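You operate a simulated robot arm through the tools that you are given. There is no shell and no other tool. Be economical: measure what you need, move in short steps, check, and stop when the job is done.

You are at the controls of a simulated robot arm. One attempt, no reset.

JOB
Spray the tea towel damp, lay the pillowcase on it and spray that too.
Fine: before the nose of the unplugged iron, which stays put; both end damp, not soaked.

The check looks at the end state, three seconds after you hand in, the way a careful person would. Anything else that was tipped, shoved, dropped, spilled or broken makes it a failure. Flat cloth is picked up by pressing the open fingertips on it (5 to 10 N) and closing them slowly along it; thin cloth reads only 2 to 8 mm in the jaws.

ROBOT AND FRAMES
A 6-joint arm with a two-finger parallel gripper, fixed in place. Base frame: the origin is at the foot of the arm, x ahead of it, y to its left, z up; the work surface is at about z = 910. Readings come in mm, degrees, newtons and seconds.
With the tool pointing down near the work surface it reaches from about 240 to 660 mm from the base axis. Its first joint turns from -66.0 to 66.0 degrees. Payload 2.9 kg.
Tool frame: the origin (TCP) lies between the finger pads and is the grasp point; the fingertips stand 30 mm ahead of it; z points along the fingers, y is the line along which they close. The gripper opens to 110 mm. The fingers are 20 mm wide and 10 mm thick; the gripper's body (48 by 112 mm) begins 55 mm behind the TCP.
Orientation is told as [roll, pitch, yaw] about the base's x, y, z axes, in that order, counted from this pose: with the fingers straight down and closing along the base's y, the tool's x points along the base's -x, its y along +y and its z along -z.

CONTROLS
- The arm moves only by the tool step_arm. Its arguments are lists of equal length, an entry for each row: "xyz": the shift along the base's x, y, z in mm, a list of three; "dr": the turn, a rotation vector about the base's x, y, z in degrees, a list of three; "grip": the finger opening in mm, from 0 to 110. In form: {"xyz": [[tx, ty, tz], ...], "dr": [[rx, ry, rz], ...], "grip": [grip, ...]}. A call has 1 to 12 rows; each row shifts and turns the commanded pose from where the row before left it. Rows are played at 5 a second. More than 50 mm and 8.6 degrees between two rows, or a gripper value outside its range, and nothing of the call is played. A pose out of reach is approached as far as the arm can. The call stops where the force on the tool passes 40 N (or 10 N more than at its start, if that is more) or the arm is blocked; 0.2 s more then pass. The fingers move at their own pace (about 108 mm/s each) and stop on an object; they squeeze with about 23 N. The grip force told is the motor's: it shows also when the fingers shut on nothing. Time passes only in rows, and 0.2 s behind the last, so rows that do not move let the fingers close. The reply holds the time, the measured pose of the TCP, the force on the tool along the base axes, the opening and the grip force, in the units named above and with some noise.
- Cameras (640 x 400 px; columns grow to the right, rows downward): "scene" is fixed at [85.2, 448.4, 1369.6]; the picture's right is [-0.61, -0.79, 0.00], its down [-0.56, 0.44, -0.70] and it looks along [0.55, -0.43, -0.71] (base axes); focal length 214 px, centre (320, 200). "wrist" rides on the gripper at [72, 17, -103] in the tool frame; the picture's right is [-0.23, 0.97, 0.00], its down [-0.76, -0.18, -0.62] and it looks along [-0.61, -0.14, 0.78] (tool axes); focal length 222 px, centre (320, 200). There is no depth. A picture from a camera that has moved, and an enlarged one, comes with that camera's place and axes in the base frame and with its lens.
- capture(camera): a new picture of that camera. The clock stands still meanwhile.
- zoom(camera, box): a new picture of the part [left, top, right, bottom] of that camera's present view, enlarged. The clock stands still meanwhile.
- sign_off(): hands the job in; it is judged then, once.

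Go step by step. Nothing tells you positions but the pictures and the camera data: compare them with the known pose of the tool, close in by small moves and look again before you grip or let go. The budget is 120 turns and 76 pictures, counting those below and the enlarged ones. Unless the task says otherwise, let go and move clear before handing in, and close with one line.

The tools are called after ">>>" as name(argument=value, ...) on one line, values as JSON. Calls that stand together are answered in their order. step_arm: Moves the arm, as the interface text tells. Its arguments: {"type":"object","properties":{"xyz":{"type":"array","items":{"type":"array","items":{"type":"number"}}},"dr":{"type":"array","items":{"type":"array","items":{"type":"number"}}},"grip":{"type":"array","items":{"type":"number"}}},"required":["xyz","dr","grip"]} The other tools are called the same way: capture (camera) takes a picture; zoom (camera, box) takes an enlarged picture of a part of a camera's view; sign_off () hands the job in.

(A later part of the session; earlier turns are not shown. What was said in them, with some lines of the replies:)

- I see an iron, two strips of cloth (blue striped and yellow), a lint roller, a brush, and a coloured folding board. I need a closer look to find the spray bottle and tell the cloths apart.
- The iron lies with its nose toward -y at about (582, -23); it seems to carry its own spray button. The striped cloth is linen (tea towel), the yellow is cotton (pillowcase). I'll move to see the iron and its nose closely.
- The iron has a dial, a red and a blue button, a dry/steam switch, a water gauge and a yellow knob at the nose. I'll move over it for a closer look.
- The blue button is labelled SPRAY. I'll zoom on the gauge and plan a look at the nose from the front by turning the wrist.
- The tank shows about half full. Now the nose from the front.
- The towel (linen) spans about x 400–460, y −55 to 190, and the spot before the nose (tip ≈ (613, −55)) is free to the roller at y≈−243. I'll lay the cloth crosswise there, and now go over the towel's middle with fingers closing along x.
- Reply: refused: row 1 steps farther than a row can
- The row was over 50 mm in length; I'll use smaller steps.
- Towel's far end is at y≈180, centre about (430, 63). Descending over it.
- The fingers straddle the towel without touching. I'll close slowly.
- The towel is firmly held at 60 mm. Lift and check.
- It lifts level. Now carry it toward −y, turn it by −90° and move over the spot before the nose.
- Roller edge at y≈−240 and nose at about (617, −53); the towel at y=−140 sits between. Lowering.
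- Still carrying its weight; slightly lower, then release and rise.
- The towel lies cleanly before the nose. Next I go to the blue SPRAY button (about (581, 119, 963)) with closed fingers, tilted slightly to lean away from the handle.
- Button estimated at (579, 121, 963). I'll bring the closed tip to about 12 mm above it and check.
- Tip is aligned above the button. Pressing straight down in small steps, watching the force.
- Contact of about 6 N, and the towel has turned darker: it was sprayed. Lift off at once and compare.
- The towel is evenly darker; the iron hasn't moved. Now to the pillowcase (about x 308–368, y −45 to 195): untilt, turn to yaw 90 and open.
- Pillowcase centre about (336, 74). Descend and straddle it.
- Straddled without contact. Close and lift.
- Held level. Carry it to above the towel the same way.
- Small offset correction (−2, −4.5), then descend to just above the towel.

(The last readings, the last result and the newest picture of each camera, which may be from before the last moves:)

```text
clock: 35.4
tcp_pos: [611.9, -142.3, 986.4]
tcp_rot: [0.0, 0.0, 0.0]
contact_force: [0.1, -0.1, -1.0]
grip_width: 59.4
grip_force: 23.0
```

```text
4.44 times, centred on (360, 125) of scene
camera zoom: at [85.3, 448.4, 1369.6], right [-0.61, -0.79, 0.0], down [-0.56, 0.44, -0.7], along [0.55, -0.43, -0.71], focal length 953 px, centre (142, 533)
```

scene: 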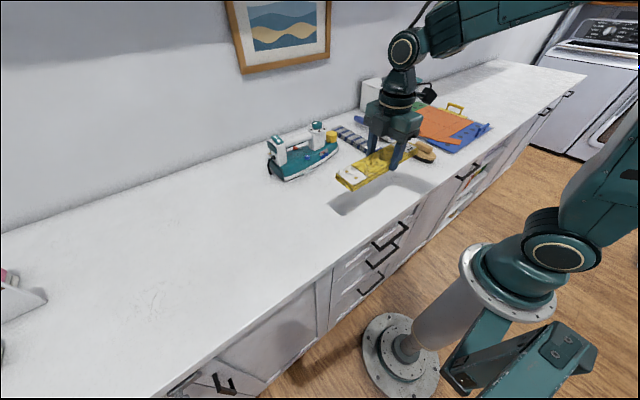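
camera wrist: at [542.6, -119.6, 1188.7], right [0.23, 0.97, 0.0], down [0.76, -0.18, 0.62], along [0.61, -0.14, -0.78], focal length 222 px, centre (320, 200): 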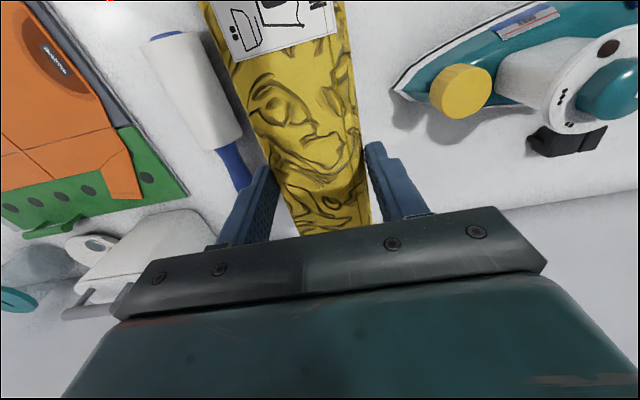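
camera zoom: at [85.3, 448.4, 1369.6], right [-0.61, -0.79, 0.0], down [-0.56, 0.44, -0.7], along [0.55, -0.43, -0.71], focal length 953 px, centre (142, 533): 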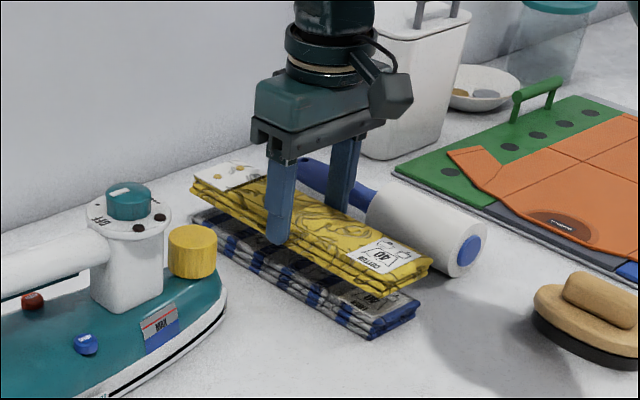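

Well lined up. Lowering gently until the weight is taken.

>>> step_arm(xyz=[[0, 0, -6], [0, 0, -4], [0, 0, -3], [0, 0, 0]], dr=[[0, 0, 0], [0, 0, 0], [0, 0, 0], [0, 0, 0]], grip=[45, 45, 45, 45])

>>> zoom(camera="scene", box=[310, 80, 410, 170])

```text
clock: 36.4
tcp_pos: [611.3, -142.7, 971.6]
tcp_rot: [0.0, 0.0, 0.1]
contact_force: [-0.2, -0.1, -2.0]
grip_width: 59.3
grip_force: 22.9
```

```text
4.44 times, centred on (360, 125) of scene
camera zoom: at [85.3, 448.4, 1369.6], right [-0.61, -0.79, 0.0], down [-0.56, 0.44, -0.7], along [0.55, -0.43, -0.71], focal length 953 px, centre (142, 533)
```

zoom: 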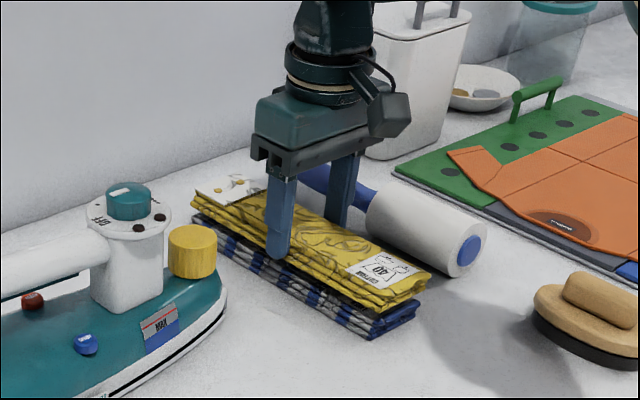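

>>> step_arm(xyz=[[0, 0, -1.5], [0, 0, -1.5], [0, 0, 0]], dr=[[0, 0, 0], [0, 0, 0], [0, 0, 0]], grip=[45, 45, 45])

```text
clock: 37.2
tcp_pos: [611.0, -140.8, 969.3]
tcp_rot: [0.0, -0.1, 0.0]
contact_force: [0.6, -0.6, -1.1]
grip_width: 59.3
grip_force: 22.7
```

The reading still shows hanging weight; a little lower.

>>> step_arm(xyz=[[0, 0, -1.5], [0, 0, 0]], dr=[[0, 0, 0], [0, 0, 0]], grip=[45, 45])

>>> zoom(camera="scene", box=[330, 110, 390, 160])

```text
clock: 37.8
tcp_pos: [611.9, -142.4, 968.2]
tcp_rot: [0.1, -0.1, -0.1]
contact_force: [0.1, 0.0, -0.9]
grip_width: 59.7
grip_force: 22.8
```

```text
8.00 times, centred on (360, 135) of scene
camera zoom: at [85.3, 448.4, 1369.6], right [-0.61, -0.79, 0.0], down [-0.56, 0.44, -0.7], along [0.55, -0.43, -0.71], focal length 1716 px, centre (0, 720)
```

zoom: 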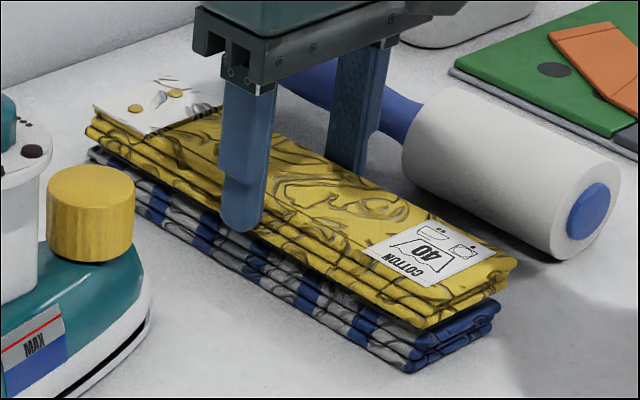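

>>> step_arm(xyz=[[0, 0, -1], [0, 0, -1], [0, 0, 0]], dr=[[0, 0, 0], [0, 0, 0], [0, 0, 0]], grip=[45, 45, 45])

```text
clock: 38.6
tcp_pos: [612.4, -142.1, 966.2]
tcp_rot: [0.0, -0.1, 0.0]
contact_force: [0.5, -0.5, -1.0]
grip_width: 59.4
grip_force: 22.8
```

>>> step_arm(xyz=[[0, 0, -1], [0, 0, -1], [0, 0, 0]], dr=[[0, 0, 0], [0, 0, 0], [0, 0, 0]], grip=[45, 45, 45])

>>> zoom(camera="scene", box=[330, 110, 390, 160])

```text
clock: 39.4
tcp_pos: [611.0, -142.8, 964.3]
tcp_rot: [0.0, 0.0, 0.0]
contact_force: [0.4, 0.8, -1.1]
grip_width: 59.3
grip_force: 23.1
```

```text
8.00 times, centred on (360, 135) of scene
camera zoom: at [85.3, 448.4, 1369.6], right [-0.61, -0.79, 0.0], down [-0.56, 0.44, -0.7], along [0.55, -0.43, -0.71], focal length 1716 px, centre (0, 720)
```

zoom: 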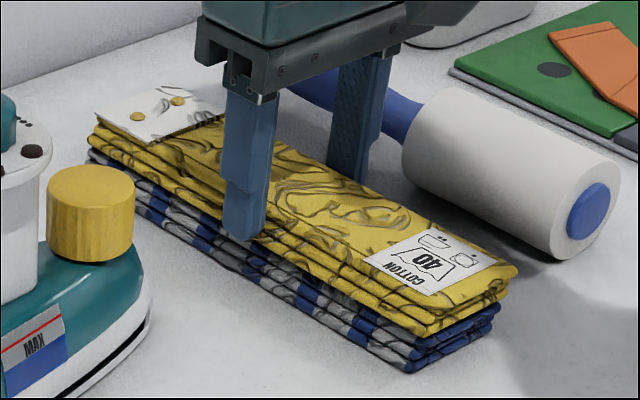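

The pillowcase now rests on the towel. Release slowly and rise.

>>> step_arm(xyz=[[0, 0, 0], [0, 0, 0], [0, 0, 0], [0, 0, 0]], dr=[[0, 0, 0], [0, 0, 0], [0, 0, 0], [0, 0, 0]], grip=[61, 66, 74, 84])

>>> step_arm(xyz=[[0, 0, 10], [0, 0, 40], [0, 0, 45], [0, 0, 45]], dr=[[0, 0, 0], [0, 0, 0], [0, 0, 0], [0, 0, 0]], grip=[84, 84, 84, 84])

>>> zoom(camera="scene", box=[250, 90, 410, 190])

>>> capture(camera="wrist")

```text
clock: 40.4
tcp_pos: [611.4, -143.4, 964.4]
tcp_rot: [0.0, 0.1, 0.0]
contact_force: [0.0, -0.4, 0.2]
grip_width: 84.2
grip_force: 0.1
```

```text
clock: 41.4
tcp_pos: [613.7, -139.9, 1104.3]
tcp_rot: [0.1, 0.0, -0.1]
contact_force: [0.0, -0.6, -0.2]
grip_width: 84.2
grip_force: 0.1
```

```text
4.00 times, centred on (330, 140) of scene
camera zoom: at [85.2, 448.4, 1369.6], right [-0.61, -0.79, 0.0], down [-0.56, 0.44, -0.7], along [0.55, -0.43, -0.71], focal length 858 px, centre (280, 440)
```

zoom: 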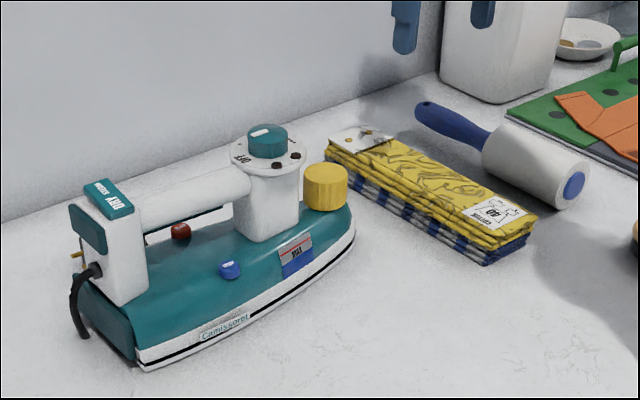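

```text
30 pictures are left
camera wrist: at [540.9, -124.2, 1209.6], right [0.23, 0.97, 0.0], down [0.76, -0.18, 0.62], along [0.61, -0.14, -0.78], focal length 222 px, centre (320, 200)
```

wrist: 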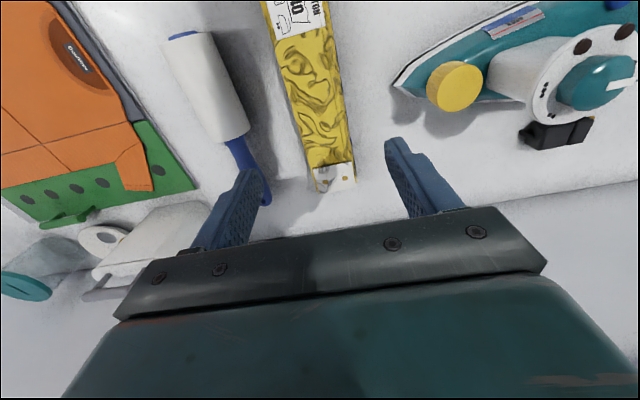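

The stack is neat. Back to the SPRAY button the same way.

>>> step_arm(xyz=[[-10, 40, 0], [-10, 45, 0], [-10, 45, 0], [-10, 45, 0], [-10, 45, 0], [-10, 41, 0]], dr=[[0, 0, 0], [0, 0, 0], [0, -5, 0], [0, -5, 0], [0, -5, 0], [0, -5, 0]], grip=[60, 40, 20, 0, 0, 0])

>>> step_arm(xyz=[[0, 0, -40], [5, 0, -35], [9, 0, -22], [0, 0, 0]], dr=[[0, 0, 0], [0, 0, 0], [0, 0, 0], [0, 0, 0]], grip=[0, 0, 0, 0])

>>> zoom(camera="wrist", box=[240, 60, 400, 180])

>>> zoom(camera="scene", box=[280, 110, 400, 180])

```text
clock: 42.8
tcp_pos: [548.1, 121.5, 1103.5]
tcp_rot: [0.0, -20.1, 0.1]
contact_force: [-0.3, -0.4, -0.2]
grip_width: 0.0
grip_force: 22.8
```

```text
clock: 43.8
tcp_pos: [561.3, 119.1, 1007.0]
tcp_rot: [0.0, -20.0, 0.0]
contact_force: [-0.5, -0.4, 0.6]
grip_width: 0.0
grip_force: 23.0
```

```text
3.33 times, centred on (320, 120) of wrist
camera zoom: at [459.0, 136.0, 1078.9], right [0.21, 0.97, 0.08], down [0.5, -0.18, 0.85], along [0.84, -0.14, -0.53], focal length 740 px, centre (320, 467)
```

zoom: 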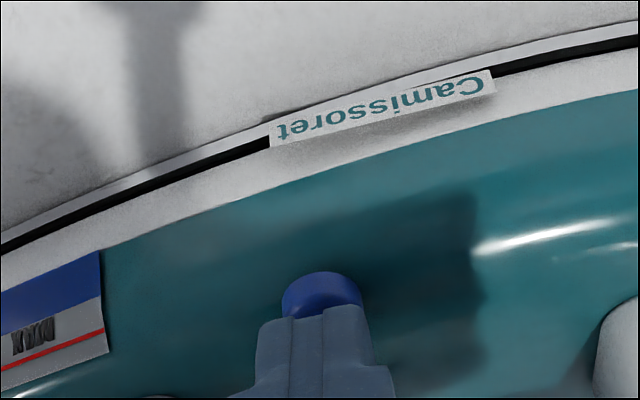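

```text
5.33 times, centred on (340, 145) of scene
camera zoom: at [85.2, 448.4, 1369.6], right [-0.61, -0.79, 0.0], down [-0.56, 0.44, -0.7], along [0.55, -0.43, -0.71], focal length 1144 px, centre (213, 493)
```

zoom: 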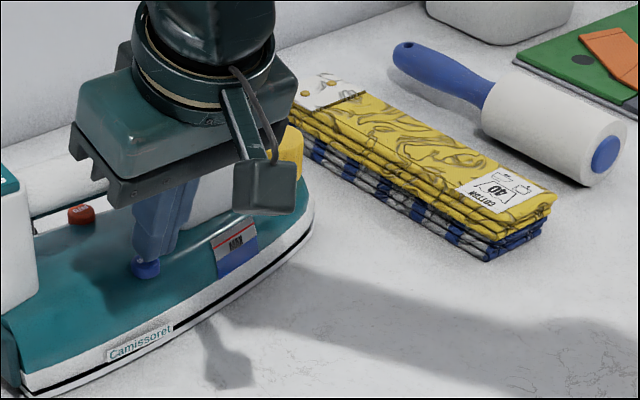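

Slightly off by (+5, +2); correct and press with the same stroke as before.

>>> step_arm(xyz=[[5, 2, 0], [0, 0, -4], [0, 0, -4]], dr=[[0, 0, 0], [0, 0, 0], [0, 0, 0]], grip=[0, 0, 0])

>>> step_arm(xyz=[[0, 0, -1.5], [0, 0, -1.5], [0, 0, -1]], dr=[[0, 0, 0], [0, 0, 0], [0, 0, 0]], grip=[0, 0, 0])

>>> zoom(camera="scene", box=[280, 110, 400, 180])

```text
clock: 44.6
tcp_pos: [569.7, 121.2, 999.4]
tcp_rot: [-0.1, -20.1, -0.1]
contact_force: [0.1, 0.0, 1.1]
grip_width: 0.2
grip_force: 23.3
```

```text
clock: 45.4
tcp_pos: [570.6, 121.8, 996.0]
tcp_rot: [-0.1, -20.2, 0.1]
contact_force: [-0.1, -0.5, 1.8]
grip_width: 0.0
grip_force: 22.7
```

```text
5.33 times, centred on (340, 145) of scene
camera zoom: at [85.2, 448.4, 1369.6], right [-0.61, -0.79, 0.0], down [-0.56, 0.44, -0.7], along [0.55, -0.43, -0.71], focal length 1144 px, centre (213, 493)
```

zoom: 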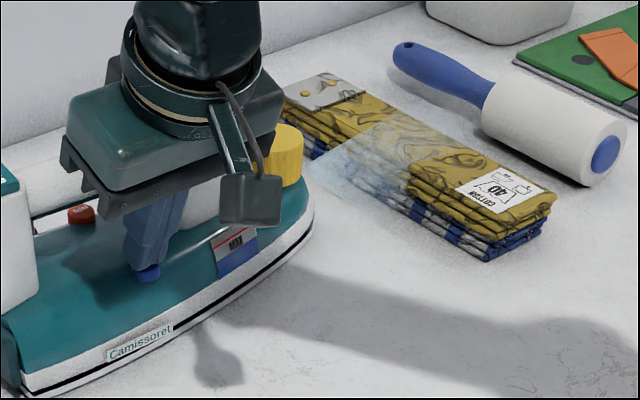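

The spray is visible on the pillowcase and it has darkened. Lift off now.

>>> step_arm(xyz=[[-2, 0, 8], [-3, 0, 40], [0, 0, 45]], dr=[[0, 0, 0], [0, 0, 0], [0, 0, 0]], grip=[0, 0, 0])

>>> zoom(camera="scene", box=[280, 110, 400, 180])

```text
clock: 46.2
tcp_pos: [563.4, 122.3, 1087.9]
tcp_rot: [0.2, -20.0, 0.0]
contact_force: [-0.9, -0.5, 0.1]
grip_width: 0.1
grip_force: 22.6
```

```text
5.33 times, centred on (340, 145) of scene
camera zoom: at [85.2, 448.4, 1369.6], right [-0.61, -0.79, 0.0], down [-0.56, 0.44, -0.7], along [0.55, -0.43, -0.71], focal length 1144 px, centre (213, 493)
```

zoom: 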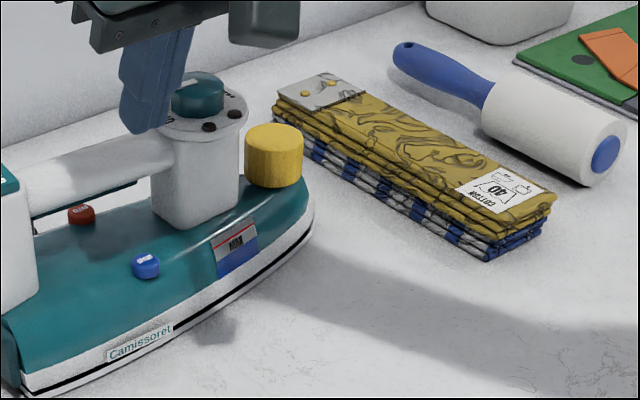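

Both cloths are visibly darker and the iron stayed put. Back away clear of the iron and take a final look.

>>> step_arm(xyz=[[-40, 0, 20], [-40, -10, 20], [-40, -10, 20], [-40, -10, 10]], dr=[[0, 7, 0], [0, 7, 0], [0, 6, 0], [0, 0, 0]], grip=[0, 20, 40, 60])

>>> zoom(camera="scene", box=[330, 110, 390, 160])

>>> capture(camera="scene")

>>> zoom(camera="scene", box=[250, 90, 410, 190])

```text
clock: 47.2
tcp_pos: [405.7, 91.2, 1155.4]
tcp_rot: [0.0, 0.1, 0.0]
contact_force: [-0.8, 0.2, -0.2]
grip_width: 59.9
grip_force: 0.0
```

```text
8.00 times, centred on (360, 135) of scene
camera zoom: at [85.3, 448.4, 1369.6], right [-0.61, -0.79, 0.0], down [-0.56, 0.44, -0.7], along [0.55, -0.43, -0.71], focal length 1716 px, centre (0, 720)
```

zoom: 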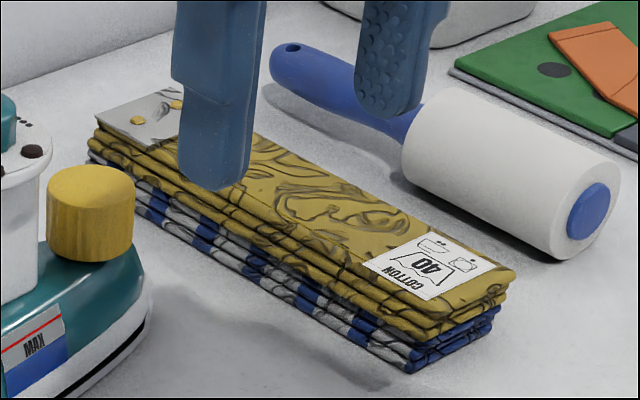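

```text
24 pictures are left
```

scene: 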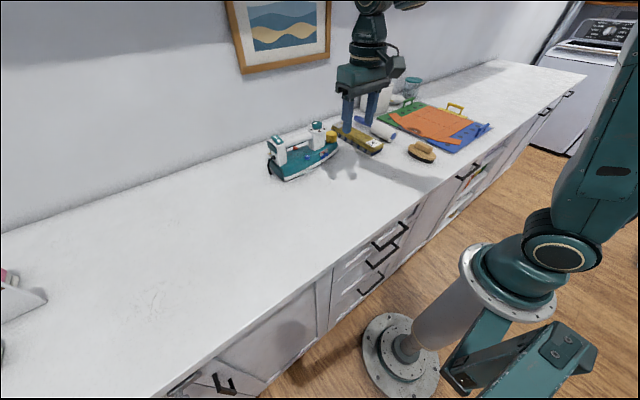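

```text
4.00 times, centred on (330, 140) of scene
camera zoom: at [85.3, 448.4, 1369.6], right [-0.61, -0.79, 0.0], down [-0.56, 0.44, -0.7], along [0.55, -0.43, -0.71], focal length 858 px, centre (280, 440)
```

zoom: 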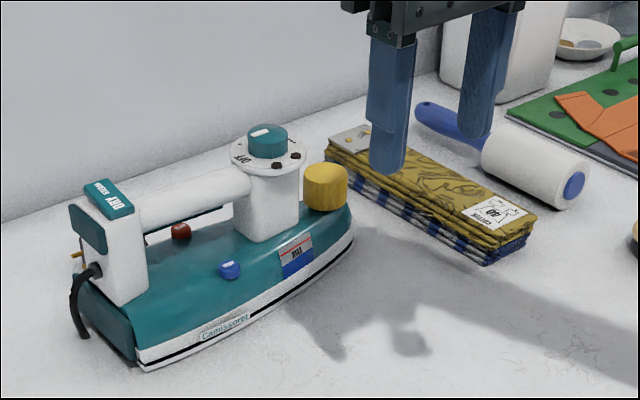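

Everything else stands where it was, the iron unmoved, both cloths visibly damp and stacked before its nose; handing in.

>>> sign_off()

```text
The job is handed in.
```

I laid the striped linen tea towel before the iron's nose and sprayed it. Then I laid the yellow cotton pillowcase on top and sprayed that. Each got one press of the iron's SPRAY button; both look damp rather than soaked, judging only by how much they darkened. The iron didn't move, and I saw nothing else disturbed.
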